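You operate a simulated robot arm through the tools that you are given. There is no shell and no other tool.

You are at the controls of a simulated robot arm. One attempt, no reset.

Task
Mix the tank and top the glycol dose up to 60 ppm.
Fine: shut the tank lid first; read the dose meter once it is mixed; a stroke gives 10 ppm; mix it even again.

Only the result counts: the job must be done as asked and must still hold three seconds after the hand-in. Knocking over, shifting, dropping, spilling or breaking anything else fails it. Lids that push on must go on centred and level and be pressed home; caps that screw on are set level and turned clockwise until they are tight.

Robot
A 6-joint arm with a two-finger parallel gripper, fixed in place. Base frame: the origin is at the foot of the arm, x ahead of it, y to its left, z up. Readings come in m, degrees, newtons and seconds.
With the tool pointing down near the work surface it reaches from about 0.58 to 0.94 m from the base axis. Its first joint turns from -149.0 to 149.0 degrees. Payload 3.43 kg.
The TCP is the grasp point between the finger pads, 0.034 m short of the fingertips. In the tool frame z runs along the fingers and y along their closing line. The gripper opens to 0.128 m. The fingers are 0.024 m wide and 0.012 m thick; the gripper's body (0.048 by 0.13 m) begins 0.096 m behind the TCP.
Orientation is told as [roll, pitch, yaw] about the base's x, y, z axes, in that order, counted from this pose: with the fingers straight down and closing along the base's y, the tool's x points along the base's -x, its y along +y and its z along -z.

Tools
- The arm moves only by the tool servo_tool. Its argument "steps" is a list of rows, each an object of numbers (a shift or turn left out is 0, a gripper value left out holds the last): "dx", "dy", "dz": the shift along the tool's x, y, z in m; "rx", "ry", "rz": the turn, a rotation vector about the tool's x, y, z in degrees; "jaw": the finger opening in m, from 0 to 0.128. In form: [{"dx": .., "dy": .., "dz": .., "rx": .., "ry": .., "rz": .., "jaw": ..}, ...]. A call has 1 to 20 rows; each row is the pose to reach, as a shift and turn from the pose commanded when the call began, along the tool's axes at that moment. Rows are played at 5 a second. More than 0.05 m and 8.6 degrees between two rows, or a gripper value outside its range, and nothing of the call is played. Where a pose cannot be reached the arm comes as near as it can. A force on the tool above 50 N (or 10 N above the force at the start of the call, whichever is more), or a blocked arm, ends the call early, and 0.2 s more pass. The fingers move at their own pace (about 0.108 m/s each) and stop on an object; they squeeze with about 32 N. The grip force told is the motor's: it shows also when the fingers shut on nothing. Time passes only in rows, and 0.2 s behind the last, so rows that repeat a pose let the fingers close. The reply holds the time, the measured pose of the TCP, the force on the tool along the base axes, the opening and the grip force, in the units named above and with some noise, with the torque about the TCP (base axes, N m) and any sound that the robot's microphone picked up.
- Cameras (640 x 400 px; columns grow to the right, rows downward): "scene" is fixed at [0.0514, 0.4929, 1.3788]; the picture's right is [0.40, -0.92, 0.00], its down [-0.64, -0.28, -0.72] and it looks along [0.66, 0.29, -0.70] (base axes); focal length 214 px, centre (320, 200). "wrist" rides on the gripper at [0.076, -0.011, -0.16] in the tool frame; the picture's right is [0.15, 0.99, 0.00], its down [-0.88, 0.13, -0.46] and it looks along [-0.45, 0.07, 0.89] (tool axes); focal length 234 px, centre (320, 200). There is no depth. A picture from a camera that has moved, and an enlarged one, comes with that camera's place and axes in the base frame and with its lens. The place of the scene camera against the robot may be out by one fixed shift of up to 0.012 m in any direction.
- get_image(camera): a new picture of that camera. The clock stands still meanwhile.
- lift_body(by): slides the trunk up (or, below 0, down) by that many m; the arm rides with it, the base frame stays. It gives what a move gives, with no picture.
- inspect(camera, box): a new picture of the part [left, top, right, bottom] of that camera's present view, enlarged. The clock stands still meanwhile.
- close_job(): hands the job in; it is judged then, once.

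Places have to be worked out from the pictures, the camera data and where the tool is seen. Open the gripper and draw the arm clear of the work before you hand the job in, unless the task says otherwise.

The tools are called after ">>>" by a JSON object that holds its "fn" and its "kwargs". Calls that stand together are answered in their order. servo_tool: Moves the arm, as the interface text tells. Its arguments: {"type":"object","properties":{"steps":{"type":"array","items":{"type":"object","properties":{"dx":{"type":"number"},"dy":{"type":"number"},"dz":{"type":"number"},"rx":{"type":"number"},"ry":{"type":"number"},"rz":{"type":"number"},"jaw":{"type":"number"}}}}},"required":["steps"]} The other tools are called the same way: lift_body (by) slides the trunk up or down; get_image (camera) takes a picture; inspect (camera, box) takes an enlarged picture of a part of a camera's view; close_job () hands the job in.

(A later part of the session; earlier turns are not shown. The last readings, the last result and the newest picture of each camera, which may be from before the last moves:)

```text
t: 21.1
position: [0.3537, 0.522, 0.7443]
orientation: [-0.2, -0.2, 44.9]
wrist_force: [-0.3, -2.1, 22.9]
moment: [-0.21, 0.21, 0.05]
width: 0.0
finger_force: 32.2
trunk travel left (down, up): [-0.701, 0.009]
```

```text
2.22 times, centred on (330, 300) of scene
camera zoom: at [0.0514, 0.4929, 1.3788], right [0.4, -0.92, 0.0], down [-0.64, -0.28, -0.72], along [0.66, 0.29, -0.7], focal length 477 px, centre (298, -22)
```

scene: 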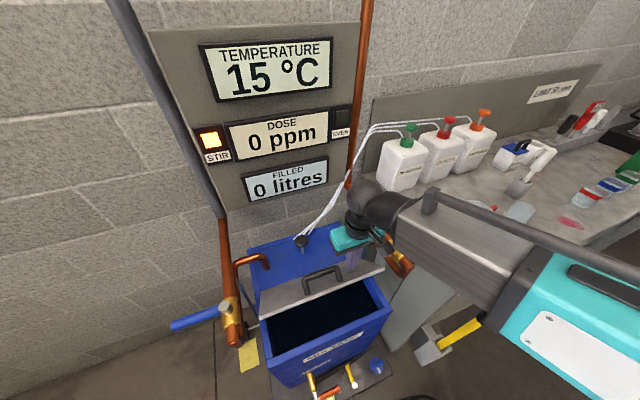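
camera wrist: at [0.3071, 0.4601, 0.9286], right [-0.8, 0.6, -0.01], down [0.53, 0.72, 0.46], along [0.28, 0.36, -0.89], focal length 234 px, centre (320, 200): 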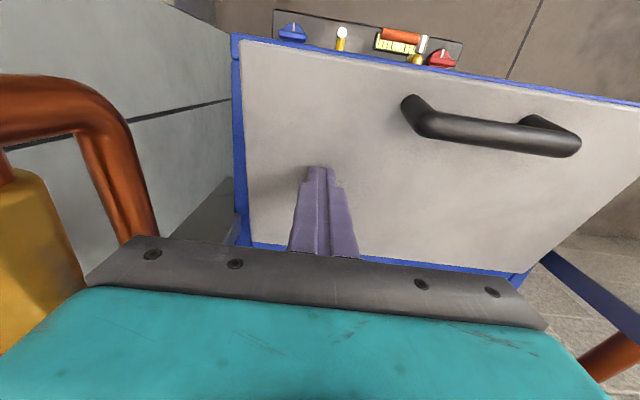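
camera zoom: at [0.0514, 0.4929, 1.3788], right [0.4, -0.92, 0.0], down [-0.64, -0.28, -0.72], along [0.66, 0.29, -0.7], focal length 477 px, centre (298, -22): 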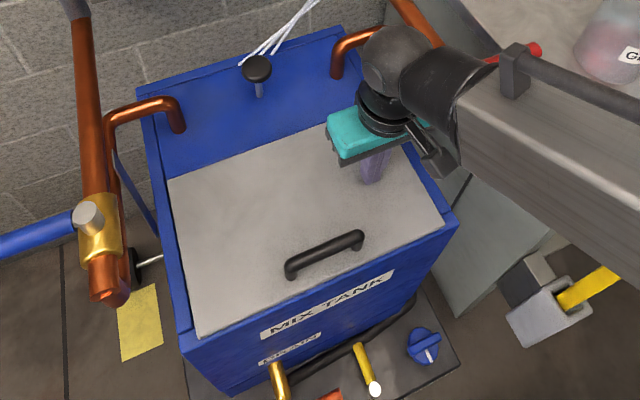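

The lid met its stop with 23 N: it is shut and flat. I raise the hand straight up and look at the panel and lid.

>>> {"fn": "servo_tool", "kwargs": {"steps": [{"dz": -0.05}, {"dz": -0.1}, {"dz": -0.15}, {"dz": -0.2}, {"dz": -0.25}, {"dz": -0.3}]}}

>>> {"fn": "get_image", "kwargs": {"camera": "scene"}}

>>> {"fn": "get_image", "kwargs": {"camera": "wrist"}}

```text
t: 22.5
position: [0.3503, 0.5199, 1.0435]
orientation: [-0.3, -0.1, 45.0]
wrist_force: [0.2, -0.5, 0.5]
moment: [0.0, -0.01, 0.01]
width: 0.0
finger_force: 32.5
trunk travel left (down, up): [-0.701, 0.009]
```

```text
taken
```

scene: 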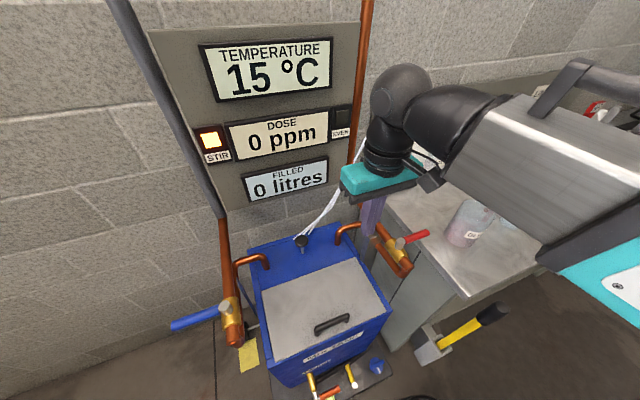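

```text
taken
camera wrist: at [0.3036, 0.4585, 1.2044], right [-0.8, 0.6, -0.01], down [0.53, 0.72, 0.46], along [0.28, 0.36, -0.89], focal length 234 px, centre (320, 200)
```

wrist: 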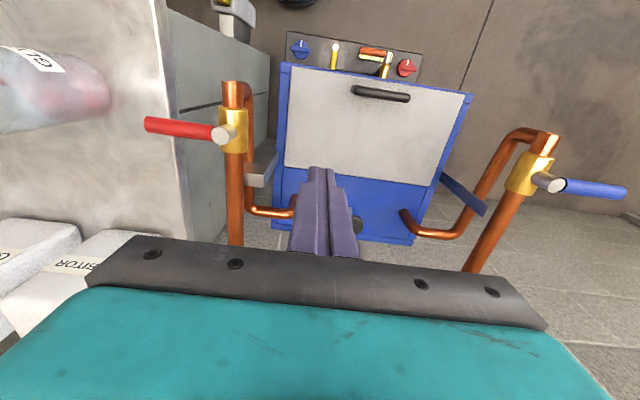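

Lid is shut; STIR is still lit, EVEN dark, dose shows 0. STIR triangulates to (0.360, 0.898, 1.141) on a vertical panel at n≈0.889, so I bring the hand in front of it with the fingers pointing horizontally at the wall.

>>> {"fn": "servo_tool", "kwargs": {"steps": [{"dx": -0.0132, "dy": 0.0236, "dz": -0.0089, "ry": -8.18}, {"dx": -0.0264, "dy": 0.0473, "dz": -0.0177, "ry": -16.36}, {"dx": -0.0395, "dy": 0.0709, "dz": -0.0266, "ry": -24.55}, {"dx": -0.0527, "dy": 0.0945, "dz": -0.0355, "ry": -32.73}, {"dx": -0.0659, "dy": 0.1182, "dz": -0.0443, "ry": -40.91}, {"dx": -0.0791, "dy": 0.1418, "dz": -0.0532, "ry": -49.09}, {"dx": -0.0923, "dy": 0.1655, "dz": -0.062, "ry": -57.27}, {"dx": -0.1055, "dy": 0.1891, "dz": -0.0709, "ry": -65.45}, {"dx": -0.1186, "dy": 0.2127, "dz": -0.0798, "ry": -73.64}, {"dx": -0.1318, "dy": 0.2364, "dz": -0.0886, "ry": -81.82}, {"dx": -0.145, "dy": 0.26, "dz": -0.0975, "ry": -90}]}}

>>> {"fn": "get_image", "kwargs": {"camera": "scene"}}

>>> {"fn": "get_image", "kwargs": {"camera": "wrist"}}

```text
t: 24.9
position: [0.269, 0.8098, 1.1392]
orientation: [-128.4, -89.6, 173.4]
wrist_force: [0.1, 0.3, -0.2]
moment: [-0.02, 0.01, 0.03]
width: 0.0
finger_force: 32.2
trunk travel left (down, up): [-0.701, 0.009]
```

```text
taken
```

scene: 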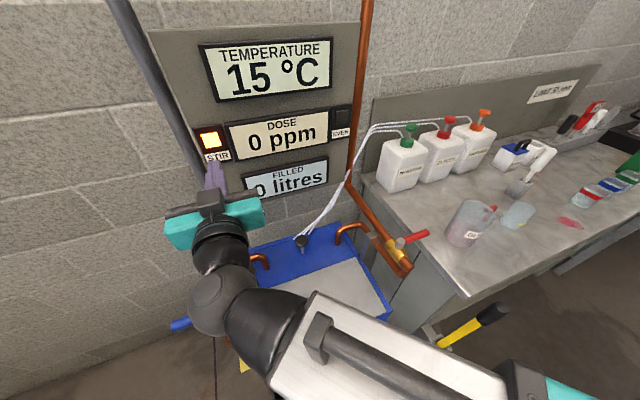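

```text
taken
camera wrist: at [0.1644, 0.6883, 1.0635], right [-0.7, 0.7, -0.15], down [-0.42, -0.23, 0.88], along [0.58, 0.68, 0.45], focal length 234 px, centre (320, 200)
```

wrist: 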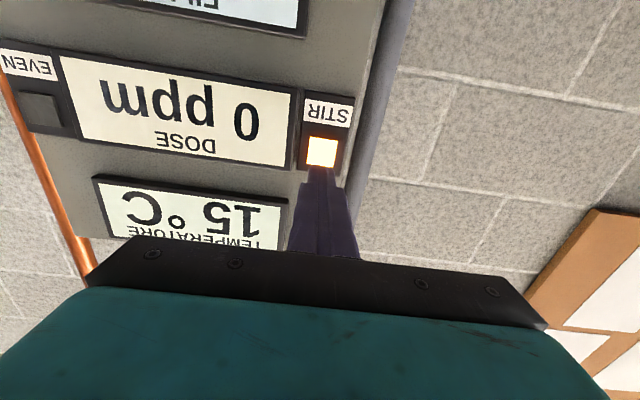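

The fingertip is aligned with STIR (button at m≈0.385, z≈1.139; TCP m 0.382, z 1.139). I advance toward it, slow at the end.

>>> {"fn": "servo_tool", "kwargs": {"steps": [{"dz": 0.04}, {"dz": 0.07}, {"dz": 0.08}, {"dz": 0.085}, {"dz": 0.088}, {"dz": 0.091}, {"dz": 0.094}]}}

>>> {"fn": "get_image", "kwargs": {"camera": "wrist"}}

>>> {"fn": "inspect", "kwargs": {"camera": "scene", "box": [140, 20, 370, 220]}}

```text
t: 26.5
position: [0.3382, 0.8752, 1.1402]
orientation: [-122.9, -89.7, 167.9]
wrist_force: [0.3, 0.3, 0.1]
moment: [0.0, 0.0, -0.01]
width: 0.0002
finger_force: 32.0
trunk travel left (down, up): [-0.701, 0.009]
```

```text
taken
camera wrist: at [0.2324, 0.7537, 1.064], right [-0.7, 0.7, -0.15], down [-0.42, -0.23, 0.88], along [0.58, 0.68, 0.45], focal length 234 px, centre (320, 200)
```

wrist: 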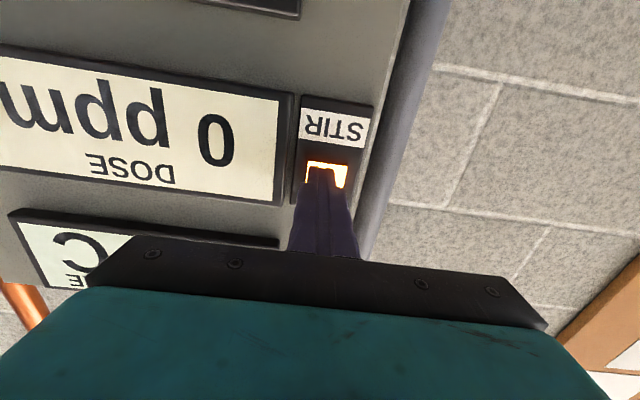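

```text
2.00 times, centred on (255, 120) of scene
camera zoom: at [0.0514, 0.4929, 1.3788], right [0.4, -0.92, 0.0], down [-0.64, -0.28, -0.72], along [0.66, 0.29, -0.7], focal length 429 px, centre (450, 360)
```

zoom: 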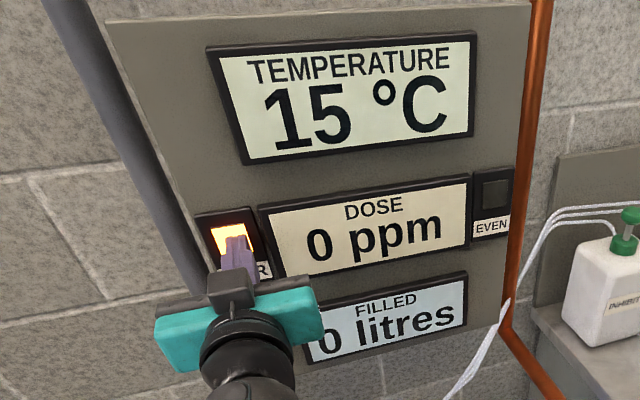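

No contact force yet; I continue in 3 mm steps.

>>> {"fn": "servo_tool", "kwargs": {"steps": [{"dz": 0.003}, {"dz": 0.006}, {"dz": 0.009}, {"dz": 0.012}]}}

>>> {"fn": "get_image", "kwargs": {"camera": "wrist"}}

>>> {"fn": "inspect", "kwargs": {"camera": "scene", "box": [140, 20, 370, 220]}}

```text
t: 27.5
position: [0.3448, 0.8842, 1.1394]
orientation: [-121.9, -89.7, 167.0]
wrist_force: [-0.4, 0.4, 1.0]
moment: [-0.04, -0.02, 0.0]
width: 0.0
finger_force: 32.2
trunk travel left (down, up): [-0.701, 0.009]
```

```text
taken
camera wrist: at [0.2398, 0.7623, 1.0635], right [-0.7, 0.7, -0.15], down [-0.42, -0.23, 0.88], along [0.58, 0.68, 0.45], focal length 234 px, centre (320, 200)
```

wrist: 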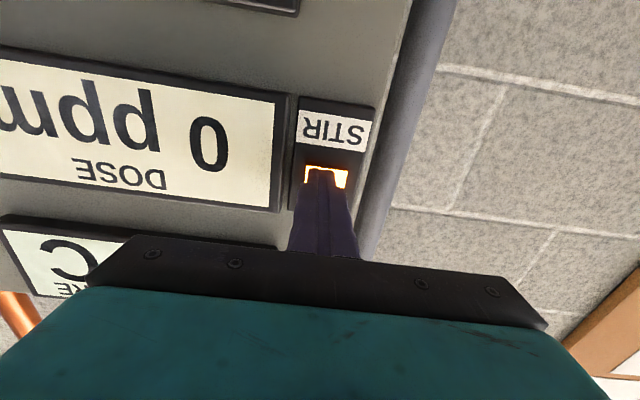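

```text
2.00 times, centred on (255, 120) of scene
camera zoom: at [0.0514, 0.4929, 1.3788], right [0.4, -0.92, 0.0], down [-0.64, -0.28, -0.72], along [0.66, 0.29, -0.7], focal length 429 px, centre (450, 360)
```

zoom: 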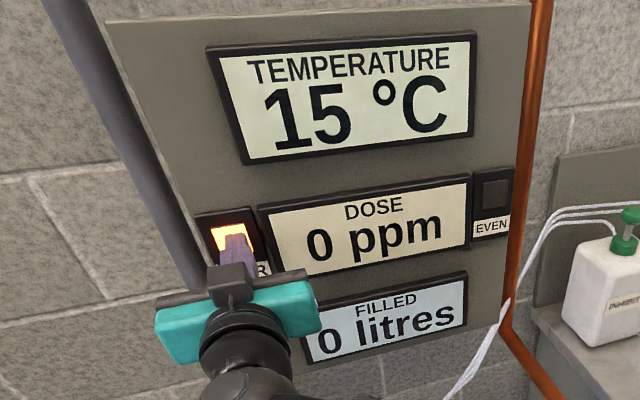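

Still free; continue slowly toward the button.

>>> {"fn": "servo_tool", "kwargs": {"steps": [{"dz": 0.003}, {"dz": 0.006}, {"dz": 0.009}, {"dz": 0.012}]}}

>>> {"fn": "inspect", "kwargs": {"camera": "wrist", "box": [260, 80, 400, 220]}}

>>> {"fn": "inspect", "kwargs": {"camera": "scene", "box": [140, 20, 370, 220]}}

```text
t: 28.3
position: [0.3481, 0.8858, 1.1381]
orientation: [-111.5, -89.7, 156.4]
wrist_force: [-12.4, -17.3, 3.2]
moment: [-0.2, 0.07, -0.11]
width: 0.0004
finger_force: 32.0
trunk travel left (down, up): [-0.701, 0.009]
stopped in row 4: the force on the tool passed its limit at 56 N (the readings are from after the stop); the commanded pose is now the measured one
```

```text
2.86 times, centred on (330, 150) of wrist
camera zoom: at [0.2415, 0.7635, 1.0637], right [-0.7, 0.7, -0.15], down [-0.42, -0.23, 0.88], along [0.58, 0.68, 0.45], focal length 669 px, centre (291, 343)
```

zoom: 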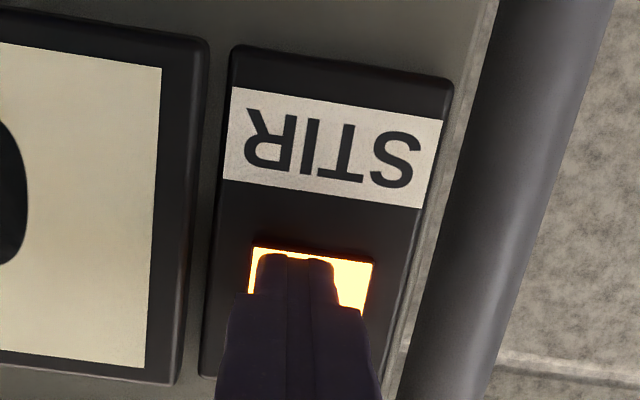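

```text
2.00 times, centred on (255, 120) of scene
camera zoom: at [0.0514, 0.4929, 1.3788], right [0.4, -0.92, 0.0], down [-0.64, -0.28, -0.72], along [0.66, 0.29, -0.7], focal length 429 px, centre (450, 360)
```

zoom: 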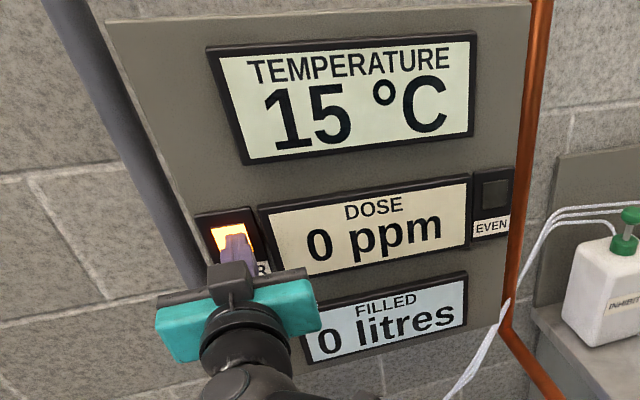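

It pushed back hard at once (56 N) with no click, which suggests STIR is only a lamp ("stirring needed"). I back off and check the panel for any change.

>>> {"fn": "servo_tool", "kwargs": {"steps": [{"dz": -0.02}, {"dz": -0.06}, {"dz": -0.1}, {"dz": -0.1}, {"dz": -0.1}]}}

>>> {"fn": "get_image", "kwargs": {"camera": "wrist"}}

>>> {"fn": "inspect", "kwargs": {"camera": "scene", "box": [140, 20, 370, 220]}}

```text
t: 29.5
position: [0.2793, 0.8168, 1.1364]
orientation: [-77.4, -89.7, 122.3]
wrist_force: [-0.7, 0.0, 0.7]
moment: [-0.01, 0.02, -0.01]
width: 0.0002
finger_force: 31.7
trunk travel left (down, up): [-0.701, 0.009]
```

```text
taken
camera wrist: at [0.1738, 0.6948, 1.0617], right [-0.7, 0.7, -0.15], down [-0.42, -0.23, 0.88], along [0.58, 0.68, 0.45], focal length 234 px, centre (320, 200)
```

wrist: 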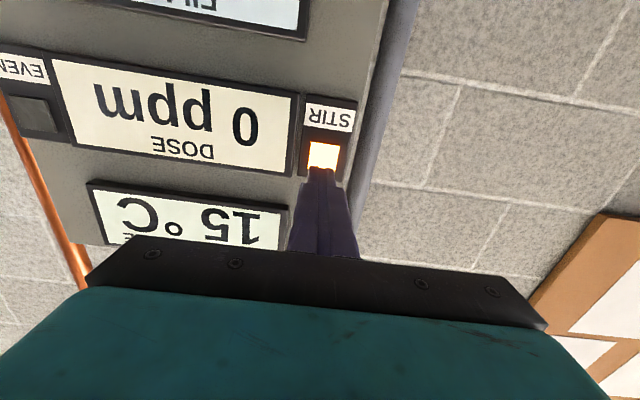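

```text
2.00 times, centred on (255, 120) of scene
camera zoom: at [0.0514, 0.4929, 1.3788], right [0.4, -0.92, 0.0], down [-0.64, -0.28, -0.72], along [0.66, 0.29, -0.7], focal length 429 px, centre (450, 360)
```

zoom: 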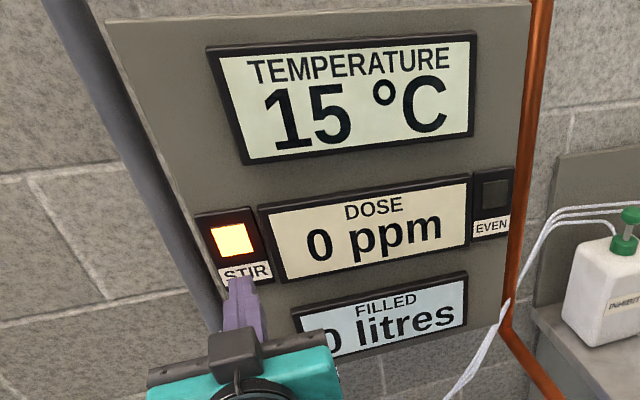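

No change on the panel, so STIR is an indicator. The black plunger knob on the tank deck (triangulated at n≈0.811, m≈0.220, z≈0.767) is the likely stirrer; I move the hand, tilted, above it for a close look.

>>> {"fn": "servo_tool", "kwargs": {"steps": [{"dx": 0.0, "dy": -0.02, "dz": -0.03, "ry": 7.5}, {"dx": 0.01, "dy": -0.05, "dz": -0.06, "ry": 15}, {"dx": 0.03, "dy": -0.08, "dz": -0.075, "ry": 22.5}, {"dx": 0.06, "dy": -0.11, "dz": -0.075, "ry": 30}, {"dx": 0.095, "dy": -0.135, "dz": -0.06, "ry": 37.5}, {"dx": 0.13, "dy": -0.155, "dz": -0.045, "ry": 45}, {"dx": 0.165, "dy": -0.16, "dz": -0.025, "ry": 52.5}, {"dx": 0.2, "dy": -0.16, "dz": -0.005, "ry": 60}]}}

>>> {"fn": "get_image", "kwargs": {"camera": "wrist"}}

>>> {"fn": "get_image", "kwargs": {"camera": "scene"}}

```text
t: 31.3
position: [0.3907, 0.6993, 0.9325]
orientation: [-0.2, -29.8, 45.2]
wrist_force: [-0.5, 0.6, 0.6]
moment: [0.02, 0.02, -0.01]
width: 0.0001
finger_force: 32.7
trunk travel left (down, up): [-0.701, 0.009]
```

```text
taken
camera wrist: at [0.2951, 0.5883, 1.0344], right [-0.79, 0.61, -0.08], down [0.29, 0.47, 0.83], along [0.54, 0.63, -0.55], focal length 234 px, centre (320, 200)
```

wrist: 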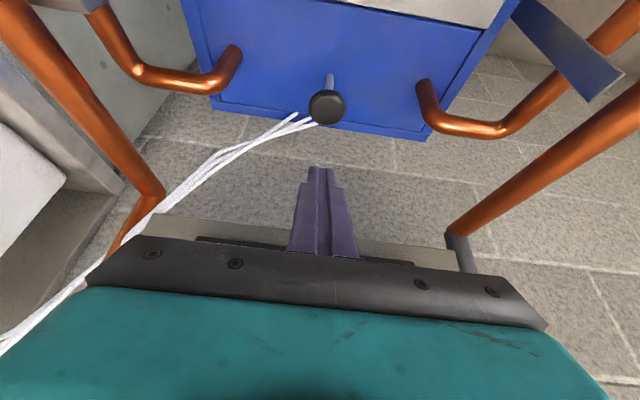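

```text
taken
```

scene: 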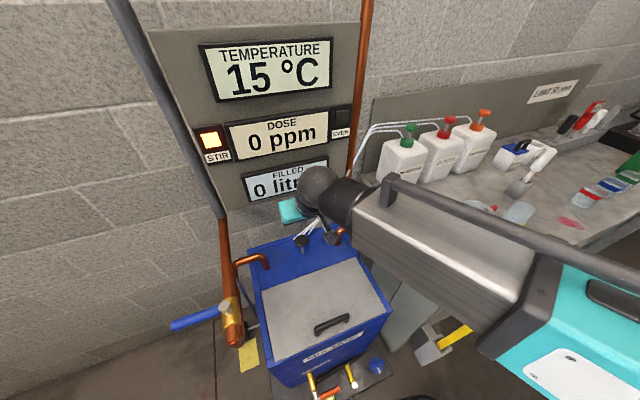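

>>> {"fn": "inspect", "kwargs": {"camera": "wrist", "box": [210, 0, 450, 150]}}

>>> {"fn": "inspect", "kwargs": {"camera": "scene", "box": [240, 160, 400, 280]}}

```text
2.67 times, centred on (330, 75) of wrist
camera zoom: at [0.2951, 0.5883, 1.0344], right [-0.79, 0.61, -0.08], down [0.29, 0.47, 0.83], along [0.54, 0.63, -0.55], focal length 624 px, centre (293, 533)
```

zoom: 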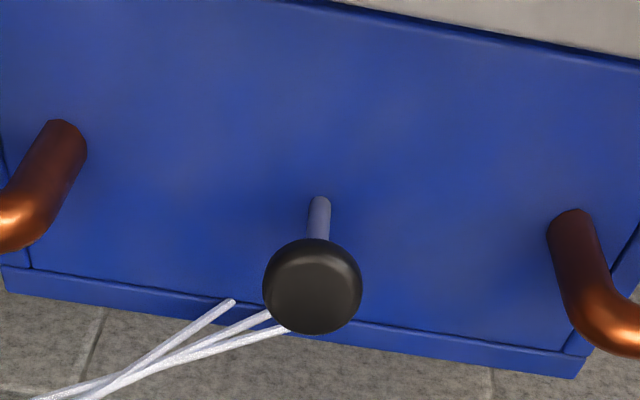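

```text
3.33 times, centred on (320, 220) of scene
camera zoom: at [0.0514, 0.4929, 1.3788], right [0.4, -0.92, 0.0], down [-0.64, -0.28, -0.72], along [0.66, 0.29, -0.7], focal length 715 px, centre (320, 133)
```

zoom: 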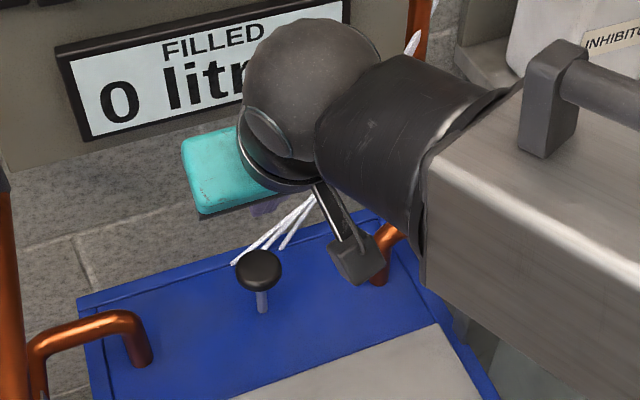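

The knob is a plunger on a thin stem. I place the fingertip over its centre and lower toward it.

>>> {"fn": "servo_tool", "kwargs": {"steps": [{"dx": 0.0076, "dy": 0.001, "dz": 0.0341}, {"dx": 0.0152, "dy": 0.002, "dz": 0.0681}, {"dx": 0.0228, "dy": 0.002, "dz": 0.1022}, {"dx": 0.0253, "dy": 0.002, "dz": 0.1065}, {"dx": 0.0278, "dy": 0.002, "dz": 0.1109}]}}

>>> {"fn": "get_image", "kwargs": {"camera": "wrist"}}

>>> {"fn": "inspect", "kwargs": {"camera": "scene", "box": [240, 160, 400, 280]}}

```text
t: 32.5
position: [0.4097, 0.7216, 0.8251]
orientation: [-0.3, -29.9, 45.1]
wrist_force: [-0.5, 0.4, -0.4]
moment: [0.0, -0.01, 0.04]
width: 0.0002
finger_force: 32.7
trunk travel left (down, up): [-0.701, 0.009]
```

```text
taken
camera wrist: at [0.3143, 0.6112, 0.9274], right [-0.79, 0.61, -0.08], down [0.28, 0.47, 0.83], along [0.55, 0.64, -0.55], focal length 234 px, centre (320, 200)
```

wrist: 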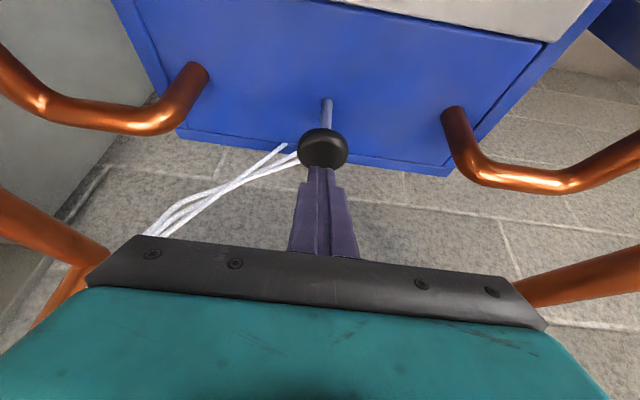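

```text
3.33 times, centred on (320, 220) of scene
camera zoom: at [0.0514, 0.4929, 1.3788], right [0.4, -0.92, 0.0], down [-0.64, -0.28, -0.72], along [0.66, 0.29, -0.7], focal length 715 px, centre (320, 133)
```

zoom: 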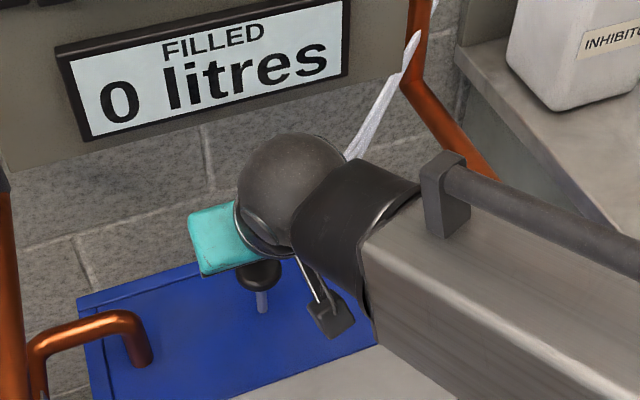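

The tip is right over the knob. I press down in 4 mm steps and watch the force and sound.

>>> {"fn": "servo_tool", "kwargs": {"steps": [{"dx": 0.002, "dz": 0.0035}, {"dx": 0.004, "dz": 0.007}, {"dx": 0.006, "dz": 0.0104}, {"dx": 0.008, "dz": 0.0139}, {"dx": 0.0099, "dz": 0.0174}]}}

>>> {"fn": "inspect", "kwargs": {"camera": "wrist", "box": [210, 70, 450, 250]}}

>>> {"fn": "get_image", "kwargs": {"camera": "scene"}}

```text
t: 33.7
position: [0.4107, 0.7217, 0.8062]
orientation: [-0.3, -30.0, 45.0]
wrist_force: [-0.5, -0.5, 1.5]
moment: [0.05, -0.03, -0.03]
width: 0.0
finger_force: 32.0
trunk travel left (down, up): [-0.701, 0.009]
```

```text
2.22 times, centred on (330, 160) of wrist
camera zoom: at [0.3144, 0.6113, 0.9082], right [-0.79, 0.61, -0.08], down [0.28, 0.47, 0.83], along [0.55, 0.64, -0.55], focal length 520 px, centre (298, 289)
```

zoom: 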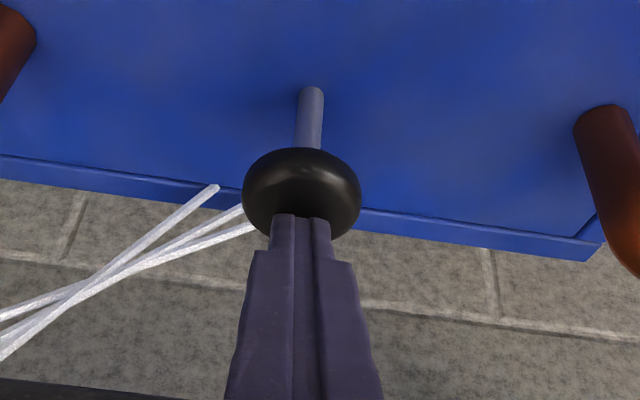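

```text
taken
```

scene: 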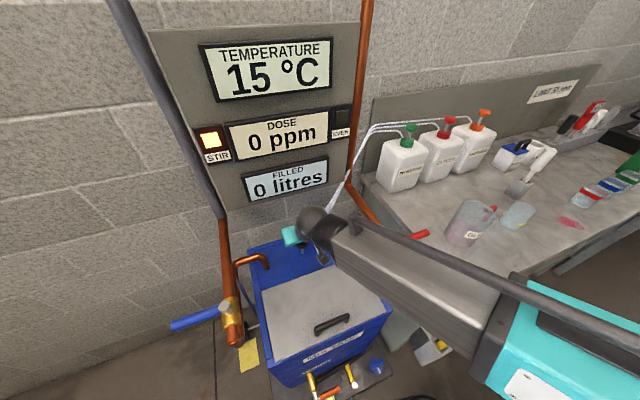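

No force yet; the finger end is just above the knob's centre. I continue down in small steps.

>>> {"fn": "servo_tool", "kwargs": {"steps": [{"dx": 0.0045, "dz": 0.0025}, {"dx": 0.0065, "dz": 0.006}, {"dx": 0.0085, "dz": 0.0095}, {"dx": 0.0105, "dz": 0.013}, {"dx": 0.0125, "dz": 0.0165}]}}

>>> {"fn": "inspect", "kwargs": {"camera": "wrist", "box": [210, 70, 450, 250]}}

>>> {"fn": "inspect", "kwargs": {"camera": "scene", "box": [140, 20, 370, 280]}}

```text
t: 34.9
position: [0.4079, 0.7201, 0.7871]
orientation: [-0.3, -30.0, 45.1]
wrist_force: [1.3, 1.0, 6.1]
moment: [0.06, 0.01, 0.04]
width: 0.0
finger_force: 31.7
trunk travel left (down, up): [-0.701, 0.009]
```

```text
2.22 times, centred on (330, 160) of wrist
camera zoom: at [0.3122, 0.6094, 0.8879], right [-0.79, 0.61, -0.08], down [0.28, 0.47, 0.83], along [0.55, 0.64, -0.55], focal length 520 px, centre (298, 289)
```

zoom: 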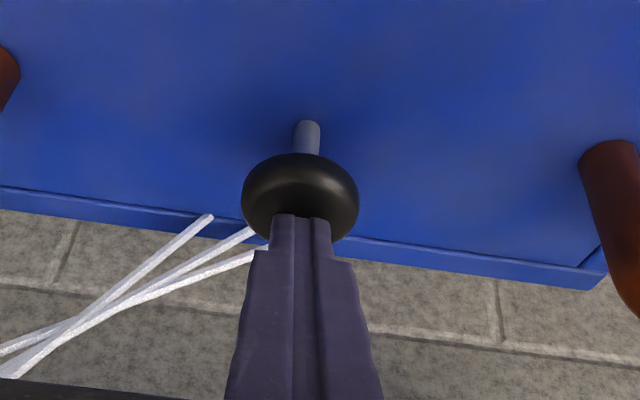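

```text
1.54 times, centred on (255, 150) of scene
camera zoom: at [0.0514, 0.4929, 1.3788], right [0.4, -0.92, 0.0], down [-0.64, -0.28, -0.72], along [0.66, 0.29, -0.7], focal length 330 px, centre (420, 277)
```

zoom: 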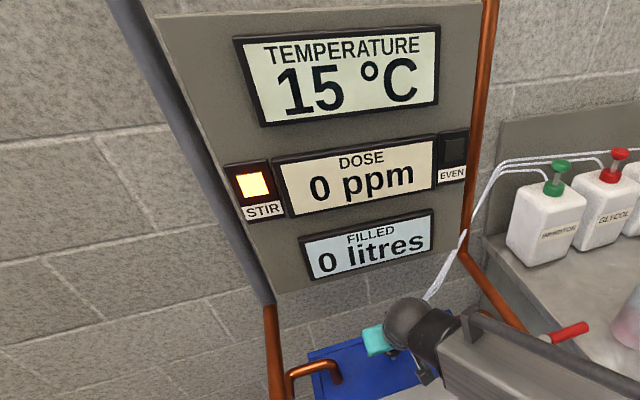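

The plunger gives with about 6 N and the stem is shortening, so it moves. I press on toward its bottom.

>>> {"fn": "servo_tool", "kwargs": {"steps": [{"dx": 0.002, "dz": 0.0035}, {"dx": 0.004, "dz": 0.007}, {"dx": 0.006, "dz": 0.0104}, {"dx": 0.008, "dz": 0.0139}, {"dx": 0.0099, "dz": 0.0174}]}}

>>> {"fn": "inspect", "kwargs": {"camera": "wrist", "box": [210, 70, 450, 250]}}

>>> {"fn": "inspect", "kwargs": {"camera": "scene", "box": [140, 20, 370, 280]}}

```text
t: 36.1
position: [0.4075, 0.7197, 0.7668]
orientation: [-0.3, -30.1, 45.2]
wrist_force: [0.0, -2.5, 8.1]
moment: [-0.02, -0.02, -0.03]
width: 0.0002
finger_force: 32.3
trunk travel left (down, up): [-0.701, 0.009]
```

```text
2.22 times, centred on (330, 160) of wrist
camera zoom: at [0.3119, 0.6091, 0.8679], right [-0.79, 0.61, -0.08], down [0.28, 0.47, 0.83], along [0.55, 0.64, -0.55], focal length 520 px, centre (298, 289)
```

zoom: 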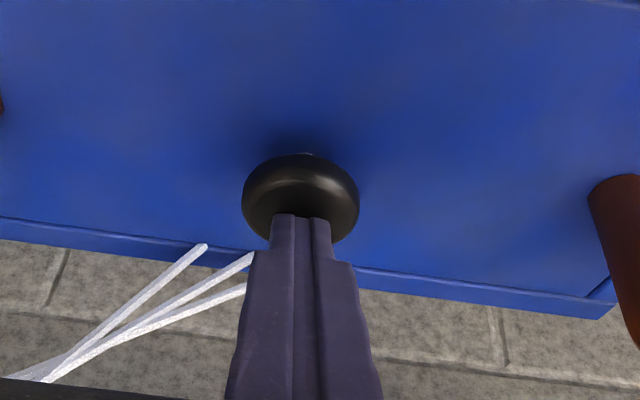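

```text
1.54 times, centred on (255, 150) of scene
camera zoom: at [0.0514, 0.4929, 1.3788], right [0.4, -0.92, 0.0], down [-0.64, -0.28, -0.72], along [0.66, 0.29, -0.7], focal length 330 px, centre (420, 277)
```

zoom: 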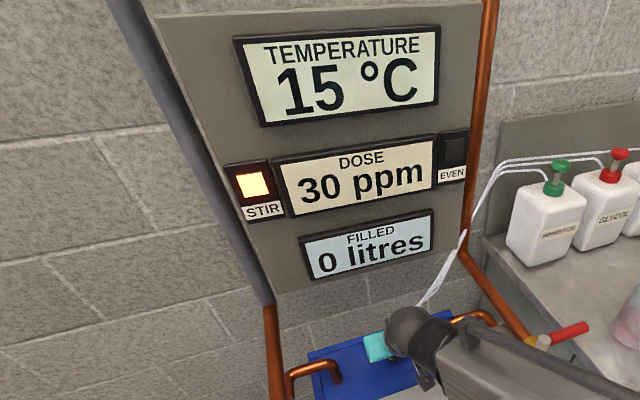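

The dose now reads 30 ppm after one plunger stroke; STIR is still lit and EVEN dark. I release the plunger fully and watch it return.

>>> {"fn": "servo_tool", "kwargs": {"steps": [{"dx": -0.0075, "dz": -0.013}, {"dx": -0.0149, "dz": -0.026}, {"dx": -0.0224, "dz": -0.0391}, {"dx": -0.0259, "dz": -0.0451}]}}

>>> {"fn": "get_image", "kwargs": {"camera": "wrist"}}

>>> {"fn": "inspect", "kwargs": {"camera": "scene", "box": [140, 20, 370, 280]}}

```text
t: 37.1
position: [0.409, 0.7215, 0.8172]
orientation: [-0.3, -29.9, 45.2]
wrist_force: [-0.3, -0.7, 0.0]
moment: [0.0, 0.0, 0.02]
width: 0.0
finger_force: 31.9
trunk travel left (down, up): [-0.701, 0.009]
```

```text
taken
camera wrist: at [0.3126, 0.6112, 0.919], right [-0.79, 0.61, -0.08], down [0.28, 0.47, 0.83], along [0.55, 0.64, -0.55], focal length 234 px, centre (320, 200)
```

wrist: 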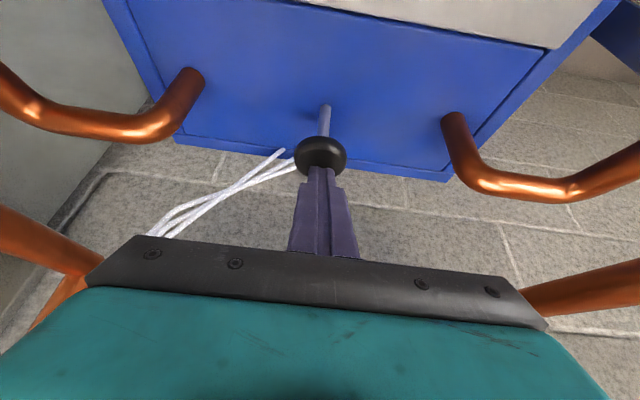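

```text
1.54 times, centred on (255, 150) of scene
camera zoom: at [0.0514, 0.4929, 1.3788], right [0.4, -0.92, 0.0], down [-0.64, -0.28, -0.72], along [0.66, 0.29, -0.7], focal length 330 px, centre (420, 277)
```

zoom: 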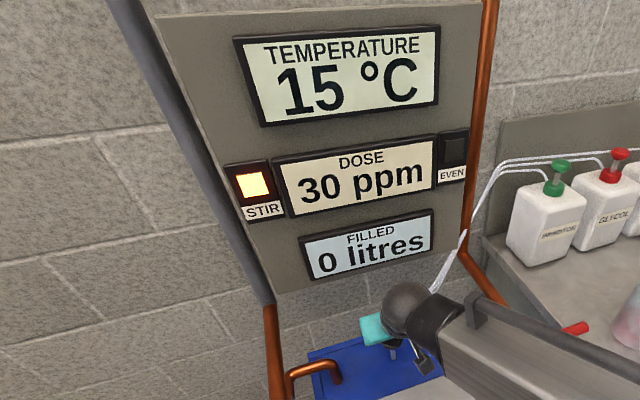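

The plunger sprang back. I make a second full stroke (down, hold, up) and check the panel.

>>> {"fn": "servo_tool", "kwargs": {"steps": [{"dx": 0.0065, "dz": 0.0115}, {"dx": 0.013, "dz": 0.023}, {"dx": 0.0195, "dz": 0.0345}, {"dx": 0.0255, "dz": 0.0445}, {"dx": 0.0259, "dz": 0.0451}, {"dx": 0.0195, "dz": 0.0345}, {"dx": 0.013, "dz": 0.023}, {"dx": 0.0065, "dz": 0.0115}, {"dx": 0.0, "dz": 0.0}]}}

>>> {"fn": "get_image", "kwargs": {"camera": "wrist"}}

>>> {"fn": "inspect", "kwargs": {"camera": "scene", "box": [140, 20, 370, 280]}}

```text
t: 39.1
position: [0.4076, 0.7188, 0.8196]
orientation: [-0.2, -29.9, 45.1]
wrist_force: [0.3, 0.4, 0.7]
moment: [-0.02, -0.02, 0.01]
width: 0.0
finger_force: 31.5
trunk travel left (down, up): [-0.701, 0.009]
```

```text
taken
camera wrist: at [0.312, 0.6092, 0.9198], right [-0.79, 0.61, -0.08], down [0.28, 0.47, 0.83], along [0.55, 0.63, -0.55], focal length 234 px, centre (320, 200)
```

wrist: 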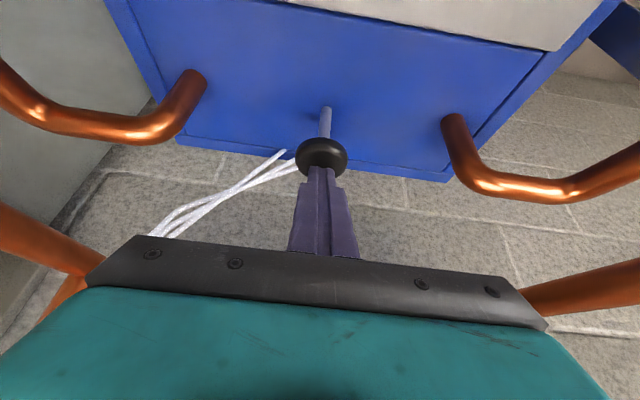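

```text
1.54 times, centred on (255, 150) of scene
camera zoom: at [0.0514, 0.4929, 1.3788], right [0.4, -0.92, 0.0], down [-0.64, -0.28, -0.72], along [0.66, 0.29, -0.7], focal length 330 px, centre (420, 277)
```

zoom: 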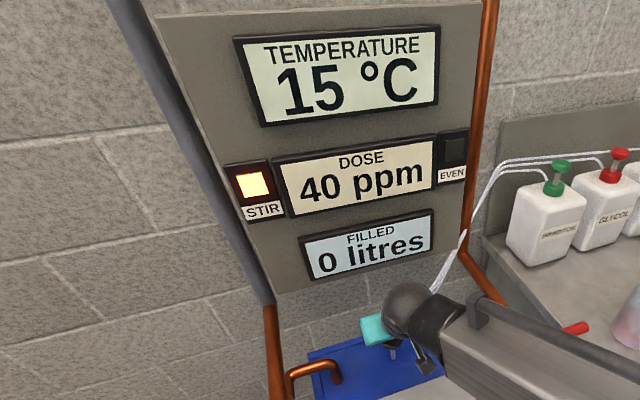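

Now 40 ppm, EVEN still dark — not yet fully mixed. I make another stroke.

>>> {"fn": "servo_tool", "kwargs": {"steps": [{"dx": 0.0065, "dz": 0.0115}, {"dx": 0.013, "dz": 0.023}, {"dx": 0.0195, "dz": 0.0345}, {"dx": 0.0255, "dz": 0.0445}, {"dx": 0.027, "dz": 0.0471}, {"dx": 0.0195, "dz": 0.0345}, {"dx": 0.013, "dz": 0.023}, {"dx": 0.0065, "dz": 0.0115}, {"dx": 0.0, "dz": 0.0}]}}

>>> {"fn": "inspect", "kwargs": {"camera": "scene", "box": [140, 20, 370, 280]}}

```text
t: 41.1
position: [0.4081, 0.7202, 0.8171]
orientation: [-0.3, -30.0, 45.1]
wrist_force: [0.5, 0.7, 0.2]
moment: [0.0, 0.0, 0.04]
width: 0.0001
finger_force: 32.1
trunk travel left (down, up): [-0.701, 0.009]
```

```text
1.54 times, centred on (255, 150) of scene
camera zoom: at [0.0514, 0.4929, 1.3788], right [0.4, -0.92, 0.0], down [-0.64, -0.28, -0.72], along [0.66, 0.29, -0.7], focal length 330 px, centre (420, 277)
```

zoom: 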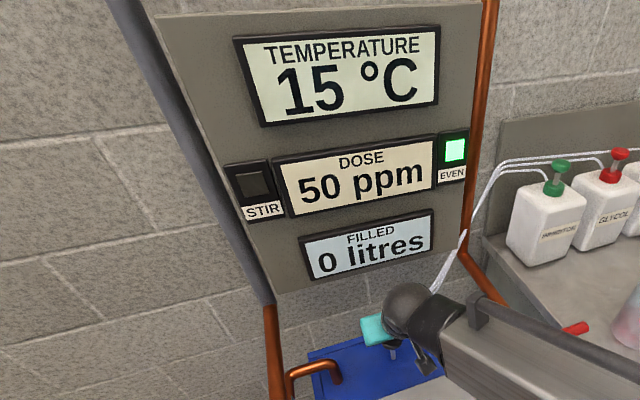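

EVEN is green and STIR is off: the mixed tank truly reads 50 ppm, so exactly one glycol stroke is needed. I raise the hand clear of the tank and away from the panel.

>>> {"fn": "servo_tool", "kwargs": {"steps": [{"dx": -0.0113, "dz": -0.0422}, {"dx": -0.0227, "dz": -0.0843}, {"dx": -0.034, "dz": -0.1265}, {"dx": -0.0454, "dz": -0.1687}, {"dx": -0.0567, "dz": -0.2108}, {"dx": -0.0681, "dz": -0.253}, {"dx": -0.0794, "dz": -0.2952}, {"dx": -0.0908, "dz": -0.3373}, {"dx": -0.1021, "dz": -0.3795}]}}

>>> {"fn": "get_image", "kwargs": {"camera": "scene"}}

```text
t: 43.1
position: [0.3349, 0.6508, 1.1979]
orientation: [-0.2, -30.0, 45.2]
wrist_force: [-0.2, -0.4, 0.1]
moment: [-0.03, 0.03, -0.03]
width: 0.0
finger_force: 32.5
trunk travel left (down, up): [-0.701, 0.009]
```

```text
taken
```

scene: 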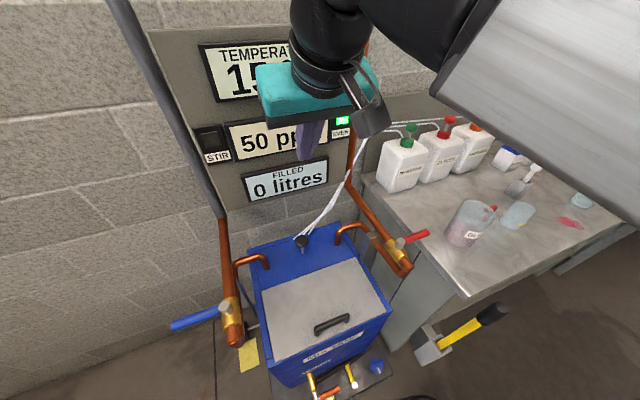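

Still 50 ppm and EVEN lit. Now I swing right around the base axis at this height to face the glycol pump.

>>> {"fn": "servo_tool", "kwargs": {"steps": [{"dx": -0.0107, "dy": -0.0438, "dz": 0.0061, "rx": 0.994, "rz": 1.736}, {"dx": -0.0189, "dy": -0.0883, "dz": 0.0108, "rx": 1.987, "rz": 3.473}, {"dx": -0.0247, "dy": -0.1332, "dz": 0.0142, "rx": 2.981, "rz": 5.209}, {"dx": -0.0282, "dy": -0.1785, "dz": 0.0162, "rx": 3.975, "rz": 6.945}, {"dx": -0.0292, "dy": -0.224, "dz": 0.0167, "rx": 4.968, "rz": 8.682}, {"dx": -0.0277, "dy": -0.2694, "dz": 0.0159, "rx": 5.962, "rz": 10.418}, {"dx": -0.0238, "dy": -0.3147, "dz": 0.0136, "rx": 6.956, "rz": 12.155}, {"dx": -0.0174, "dy": -0.3595, "dz": 0.01, "rx": 7.949, "rz": 13.891}, {"dx": -0.0088, "dy": -0.4039, "dz": 0.005, "rx": 8.943, "rz": 15.627}, {"dx": 0.0023, "dy": -0.4475, "dz": -0.0013, "rx": 9.937, "rz": 17.364}, {"dx": 0.0158, "dy": -0.4903, "dz": -0.009, "rx": 10.93, "rz": 19.1}]}}

>>> {"fn": "get_image", "kwargs": {"camera": "wrist"}}

>>> {"fn": "get_image", "kwargs": {"camera": "scene"}}

```text
t: 45.5
position: [0.6696, 0.2904, 1.201]
orientation: [-0.2, -30.0, 23.1]
wrist_force: [-0.2, -0.4, -0.2]
moment: [0.04, -0.01, 0.02]
width: 0.0001
finger_force: 32.2
trunk travel left (down, up): [-0.701, 0.009]
```

```text
taken
camera wrist: at [0.5392, 0.223, 1.3023], right [-0.5, 0.86, -0.08], down [0.44, 0.33, 0.83], along [0.74, 0.39, -0.55], focal length 234 px, centre (320, 200)
```

wrist: 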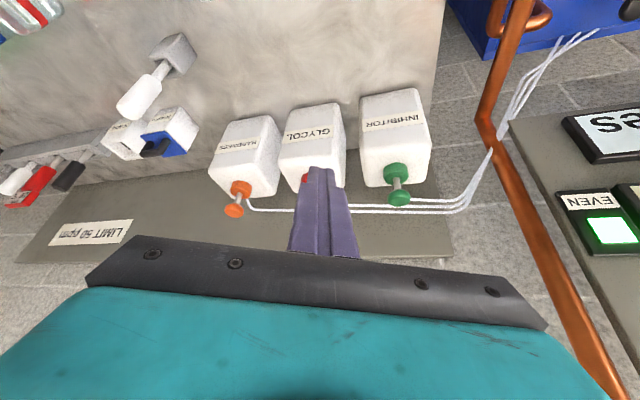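

```text
taken
```

scene: 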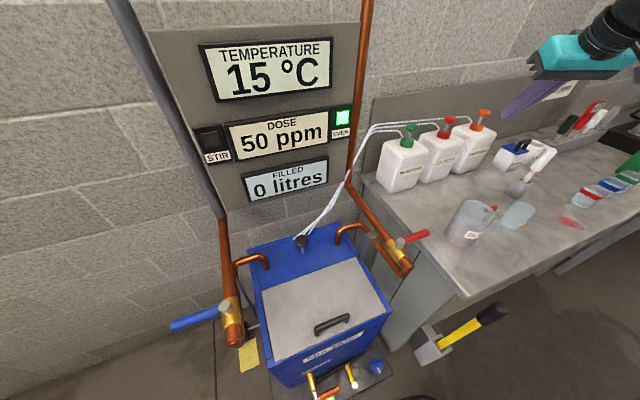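

Bearing to the glycol head (23.4°) matches the hand's. I extend radially at constant height toward a point above the pump head, then check from both cameras.

>>> {"fn": "servo_tool", "kwargs": {"steps": [{"dx": -0.0368, "dz": 0.0213}, {"dx": -0.0736, "dz": 0.0425}, {"dx": -0.1104, "dz": 0.0638}, {"dx": -0.1472, "dz": 0.085}]}}

>>> {"fn": "get_image", "kwargs": {"camera": "wrist"}}

>>> {"fn": "inspect", "kwargs": {"camera": "scene", "box": [360, 60, 520, 180]}}

```text
t: 46.5
position: [0.8265, 0.359, 1.1988]
orientation: [-0.2, -29.9, 23.1]
wrist_force: [0.0, 0.6, 0.8]
moment: [0.02, 0.03, 0.01]
width: 0.0
finger_force: 31.6
trunk travel left (down, up): [-0.701, 0.009]
```

```text
taken
camera wrist: at [0.6966, 0.2909, 1.3011], right [-0.5, 0.86, -0.08], down [0.44, 0.33, 0.83], along [0.74, 0.39, -0.55], focal length 234 px, centre (320, 200)
```

wrist: 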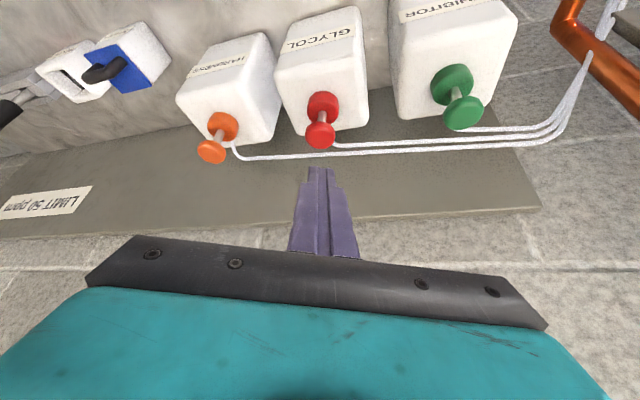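

```text
3.33 times, centred on (440, 120) of scene
camera zoom: at [0.0514, 0.4929, 1.3788], right [0.4, -0.92, 0.0], down [-0.64, -0.28, -0.72], along [0.66, 0.29, -0.7], focal length 715 px, centre (-80, 467)
```

zoom: 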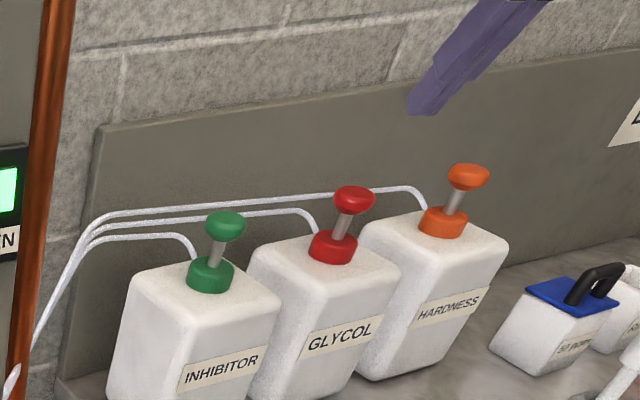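

The hand is laterally lined up with the glycol head (radial ≈0.962, z≈1.067). I move a bit further out and down to just above it, then check again.

>>> {"fn": "servo_tool", "kwargs": {"steps": [{"dx": 0.0003, "dy": -0.0005, "dz": 0.0306}, {"dx": 0.0006, "dy": -0.001, "dz": 0.0612}, {"dx": 0.0009, "dy": -0.0015, "dz": 0.0918}]}}

>>> {"fn": "get_image", "kwargs": {"camera": "wrist"}}

>>> {"fn": "inspect", "kwargs": {"camera": "scene", "box": [390, 80, 500, 170]}}

```text
t: 47.3
position: [0.8691, 0.3759, 1.1203]
orientation: [-0.1, -30.1, 23.1]
wrist_force: [0.4, 0.1, 0.0]
moment: [-0.02, 0.0, -0.01]
width: 0.0001
finger_force: 32.0
trunk travel left (down, up): [-0.701, 0.009]
```

```text
taken
camera wrist: at [0.7384, 0.3072, 1.2222], right [-0.5, 0.86, -0.08], down [0.44, 0.33, 0.83], along [0.74, 0.39, -0.55], focal length 234 px, centre (320, 200)
```

wrist: 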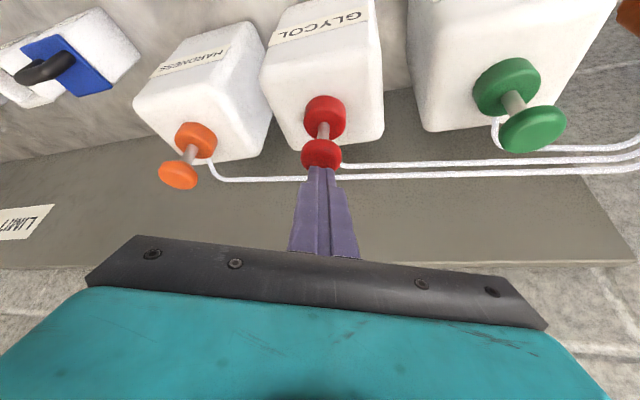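

```text
4.44 times, centred on (445, 125) of scene
camera zoom: at [0.0514, 0.4929, 1.3788], right [0.4, -0.92, 0.0], down [-0.64, -0.28, -0.72], along [0.66, 0.29, -0.7], focal length 953 px, centre (-236, 533)
```

zoom: 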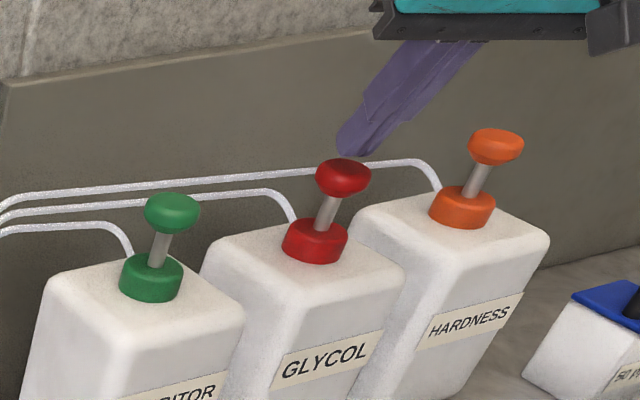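

The tip is just above the head. I shift 4 mm outward and lower slowly to first contact.

>>> {"fn": "servo_tool", "kwargs": {"steps": [{"dx": -0.0035, "dz": 0.002}, {"dx": -0.0015, "dz": 0.0055}, {"dx": 0.0005, "dz": 0.0089}]}}

>>> {"fn": "inspect", "kwargs": {"camera": "wrist", "box": [240, 60, 420, 240]}}

>>> {"fn": "inspect", "kwargs": {"camera": "scene", "box": [390, 80, 500, 170]}}

```text
t: 48.1
position: [0.8711, 0.3756, 1.1129]
orientation: [-0.2, -30.1, 23.1]
wrist_force: [-0.7, 0.7, 1.0]
moment: [0.02, -0.02, -0.02]
width: 0.0
finger_force: 31.6
trunk travel left (down, up): [-0.701, 0.009]
```

```text
2.22 times, centred on (330, 150) of wrist
camera zoom: at [0.7408, 0.3077, 1.2141], right [-0.5, 0.86, -0.08], down [0.44, 0.33, 0.84], along [0.74, 0.39, -0.54], focal length 520 px, centre (298, 311)
```

zoom: 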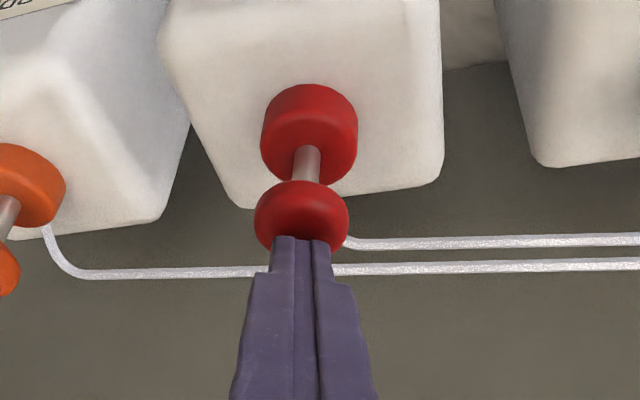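

```text
4.44 times, centred on (445, 125) of scene
camera zoom: at [0.0514, 0.4929, 1.3788], right [0.4, -0.92, 0.0], down [-0.64, -0.28, -0.72], along [0.66, 0.29, -0.7], focal length 953 px, centre (-236, 533)
```

zoom: 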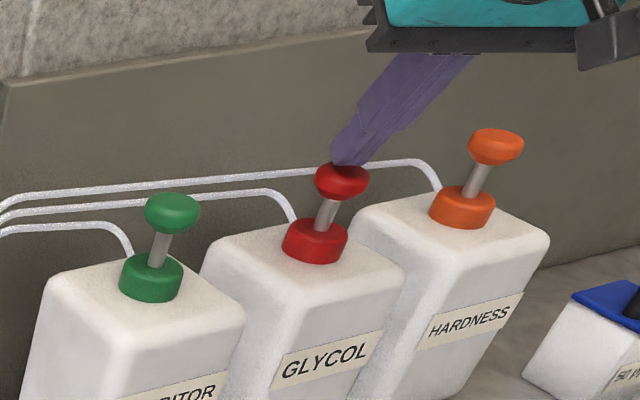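

Contact is on the head top. Now one full pump stroke: press straight down until it bottoms.

>>> {"fn": "servo_tool", "kwargs": {"steps": [{"dx": 0.0025, "dz": 0.0043}, {"dx": 0.005, "dz": 0.0087}, {"dx": 0.0075, "dz": 0.013}, {"dx": 0.01, "dz": 0.0173}]}}

>>> {"fn": "inspect", "kwargs": {"camera": "wrist", "box": [240, 60, 420, 240]}}

>>> {"fn": "inspect", "kwargs": {"camera": "scene", "box": [180, 80, 500, 220]}}

```text
t: 49.1
position: [0.8704, 0.3748, 1.093]
orientation: [-0.1, -30.1, 23.1]
wrist_force: [1.6, 1.2, 5.8]
moment: [0.05, -0.14, 0.04]
width: 0.0001
finger_force: 31.5
trunk travel left (down, up): [-0.701, 0.009]
```

```text
2.22 times, centred on (330, 150) of wrist
camera zoom: at [0.7402, 0.3074, 1.1942], right [-0.5, 0.86, -0.08], down [0.44, 0.33, 0.84], along [0.75, 0.39, -0.54], focal length 520 px, centre (298, 311)
```

zoom: 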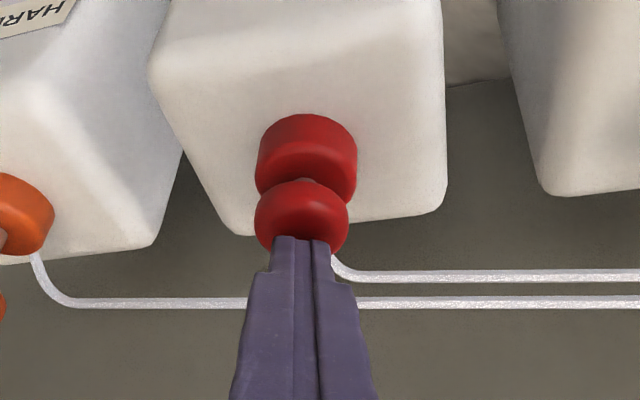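

```text
2.00 times, centred on (340, 150) of scene
camera zoom: at [0.0514, 0.4929, 1.3788], right [0.4, -0.92, 0.0], down [-0.64, -0.28, -0.72], along [0.66, 0.29, -0.7], focal length 429 px, centre (280, 300)
```

zoom: 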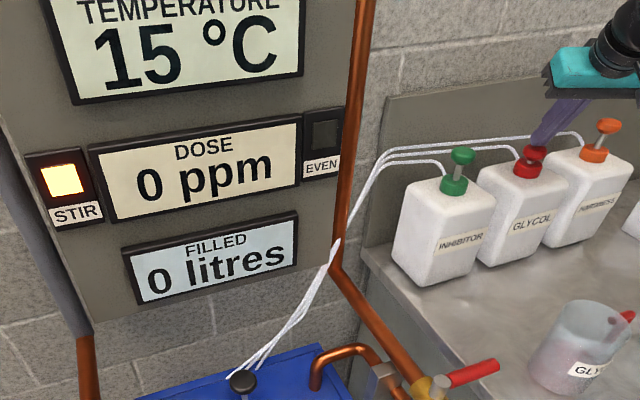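

The stroke registered (meter reset to 0 ppm, STIR lit, EVEN dark, so it wants mixing). I complete the stroke to its bottom, then release fully.

>>> {"fn": "servo_tool", "kwargs": {"steps": [{"dx": 0.0015, "dz": 0.0026}, {"dx": 0.003, "dz": 0.0052}, {"dx": 0.0045, "dz": 0.0078}]}}

>>> {"fn": "inspect", "kwargs": {"camera": "wrist", "box": [240, 60, 420, 240]}}

```text
t: 49.9
position: [0.8709, 0.3748, 1.0902]
orientation: [-0.2, -30.7, 23.1]
wrist_force: [2.6, 2.3, 41.1]
moment: [0.2, -0.38, -0.01]
width: 0.0
finger_force: 32.3
trunk travel left (down, up): [-0.701, 0.009]
```

```text
2.22 times, centred on (330, 150) of wrist
camera zoom: at [0.7388, 0.3067, 1.1901], right [-0.5, 0.86, -0.08], down [0.43, 0.33, 0.84], along [0.75, 0.39, -0.53], focal length 520 px, centre (298, 311)
```

zoom: 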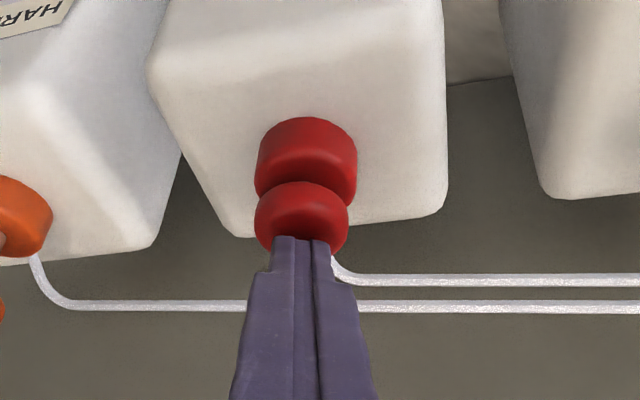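

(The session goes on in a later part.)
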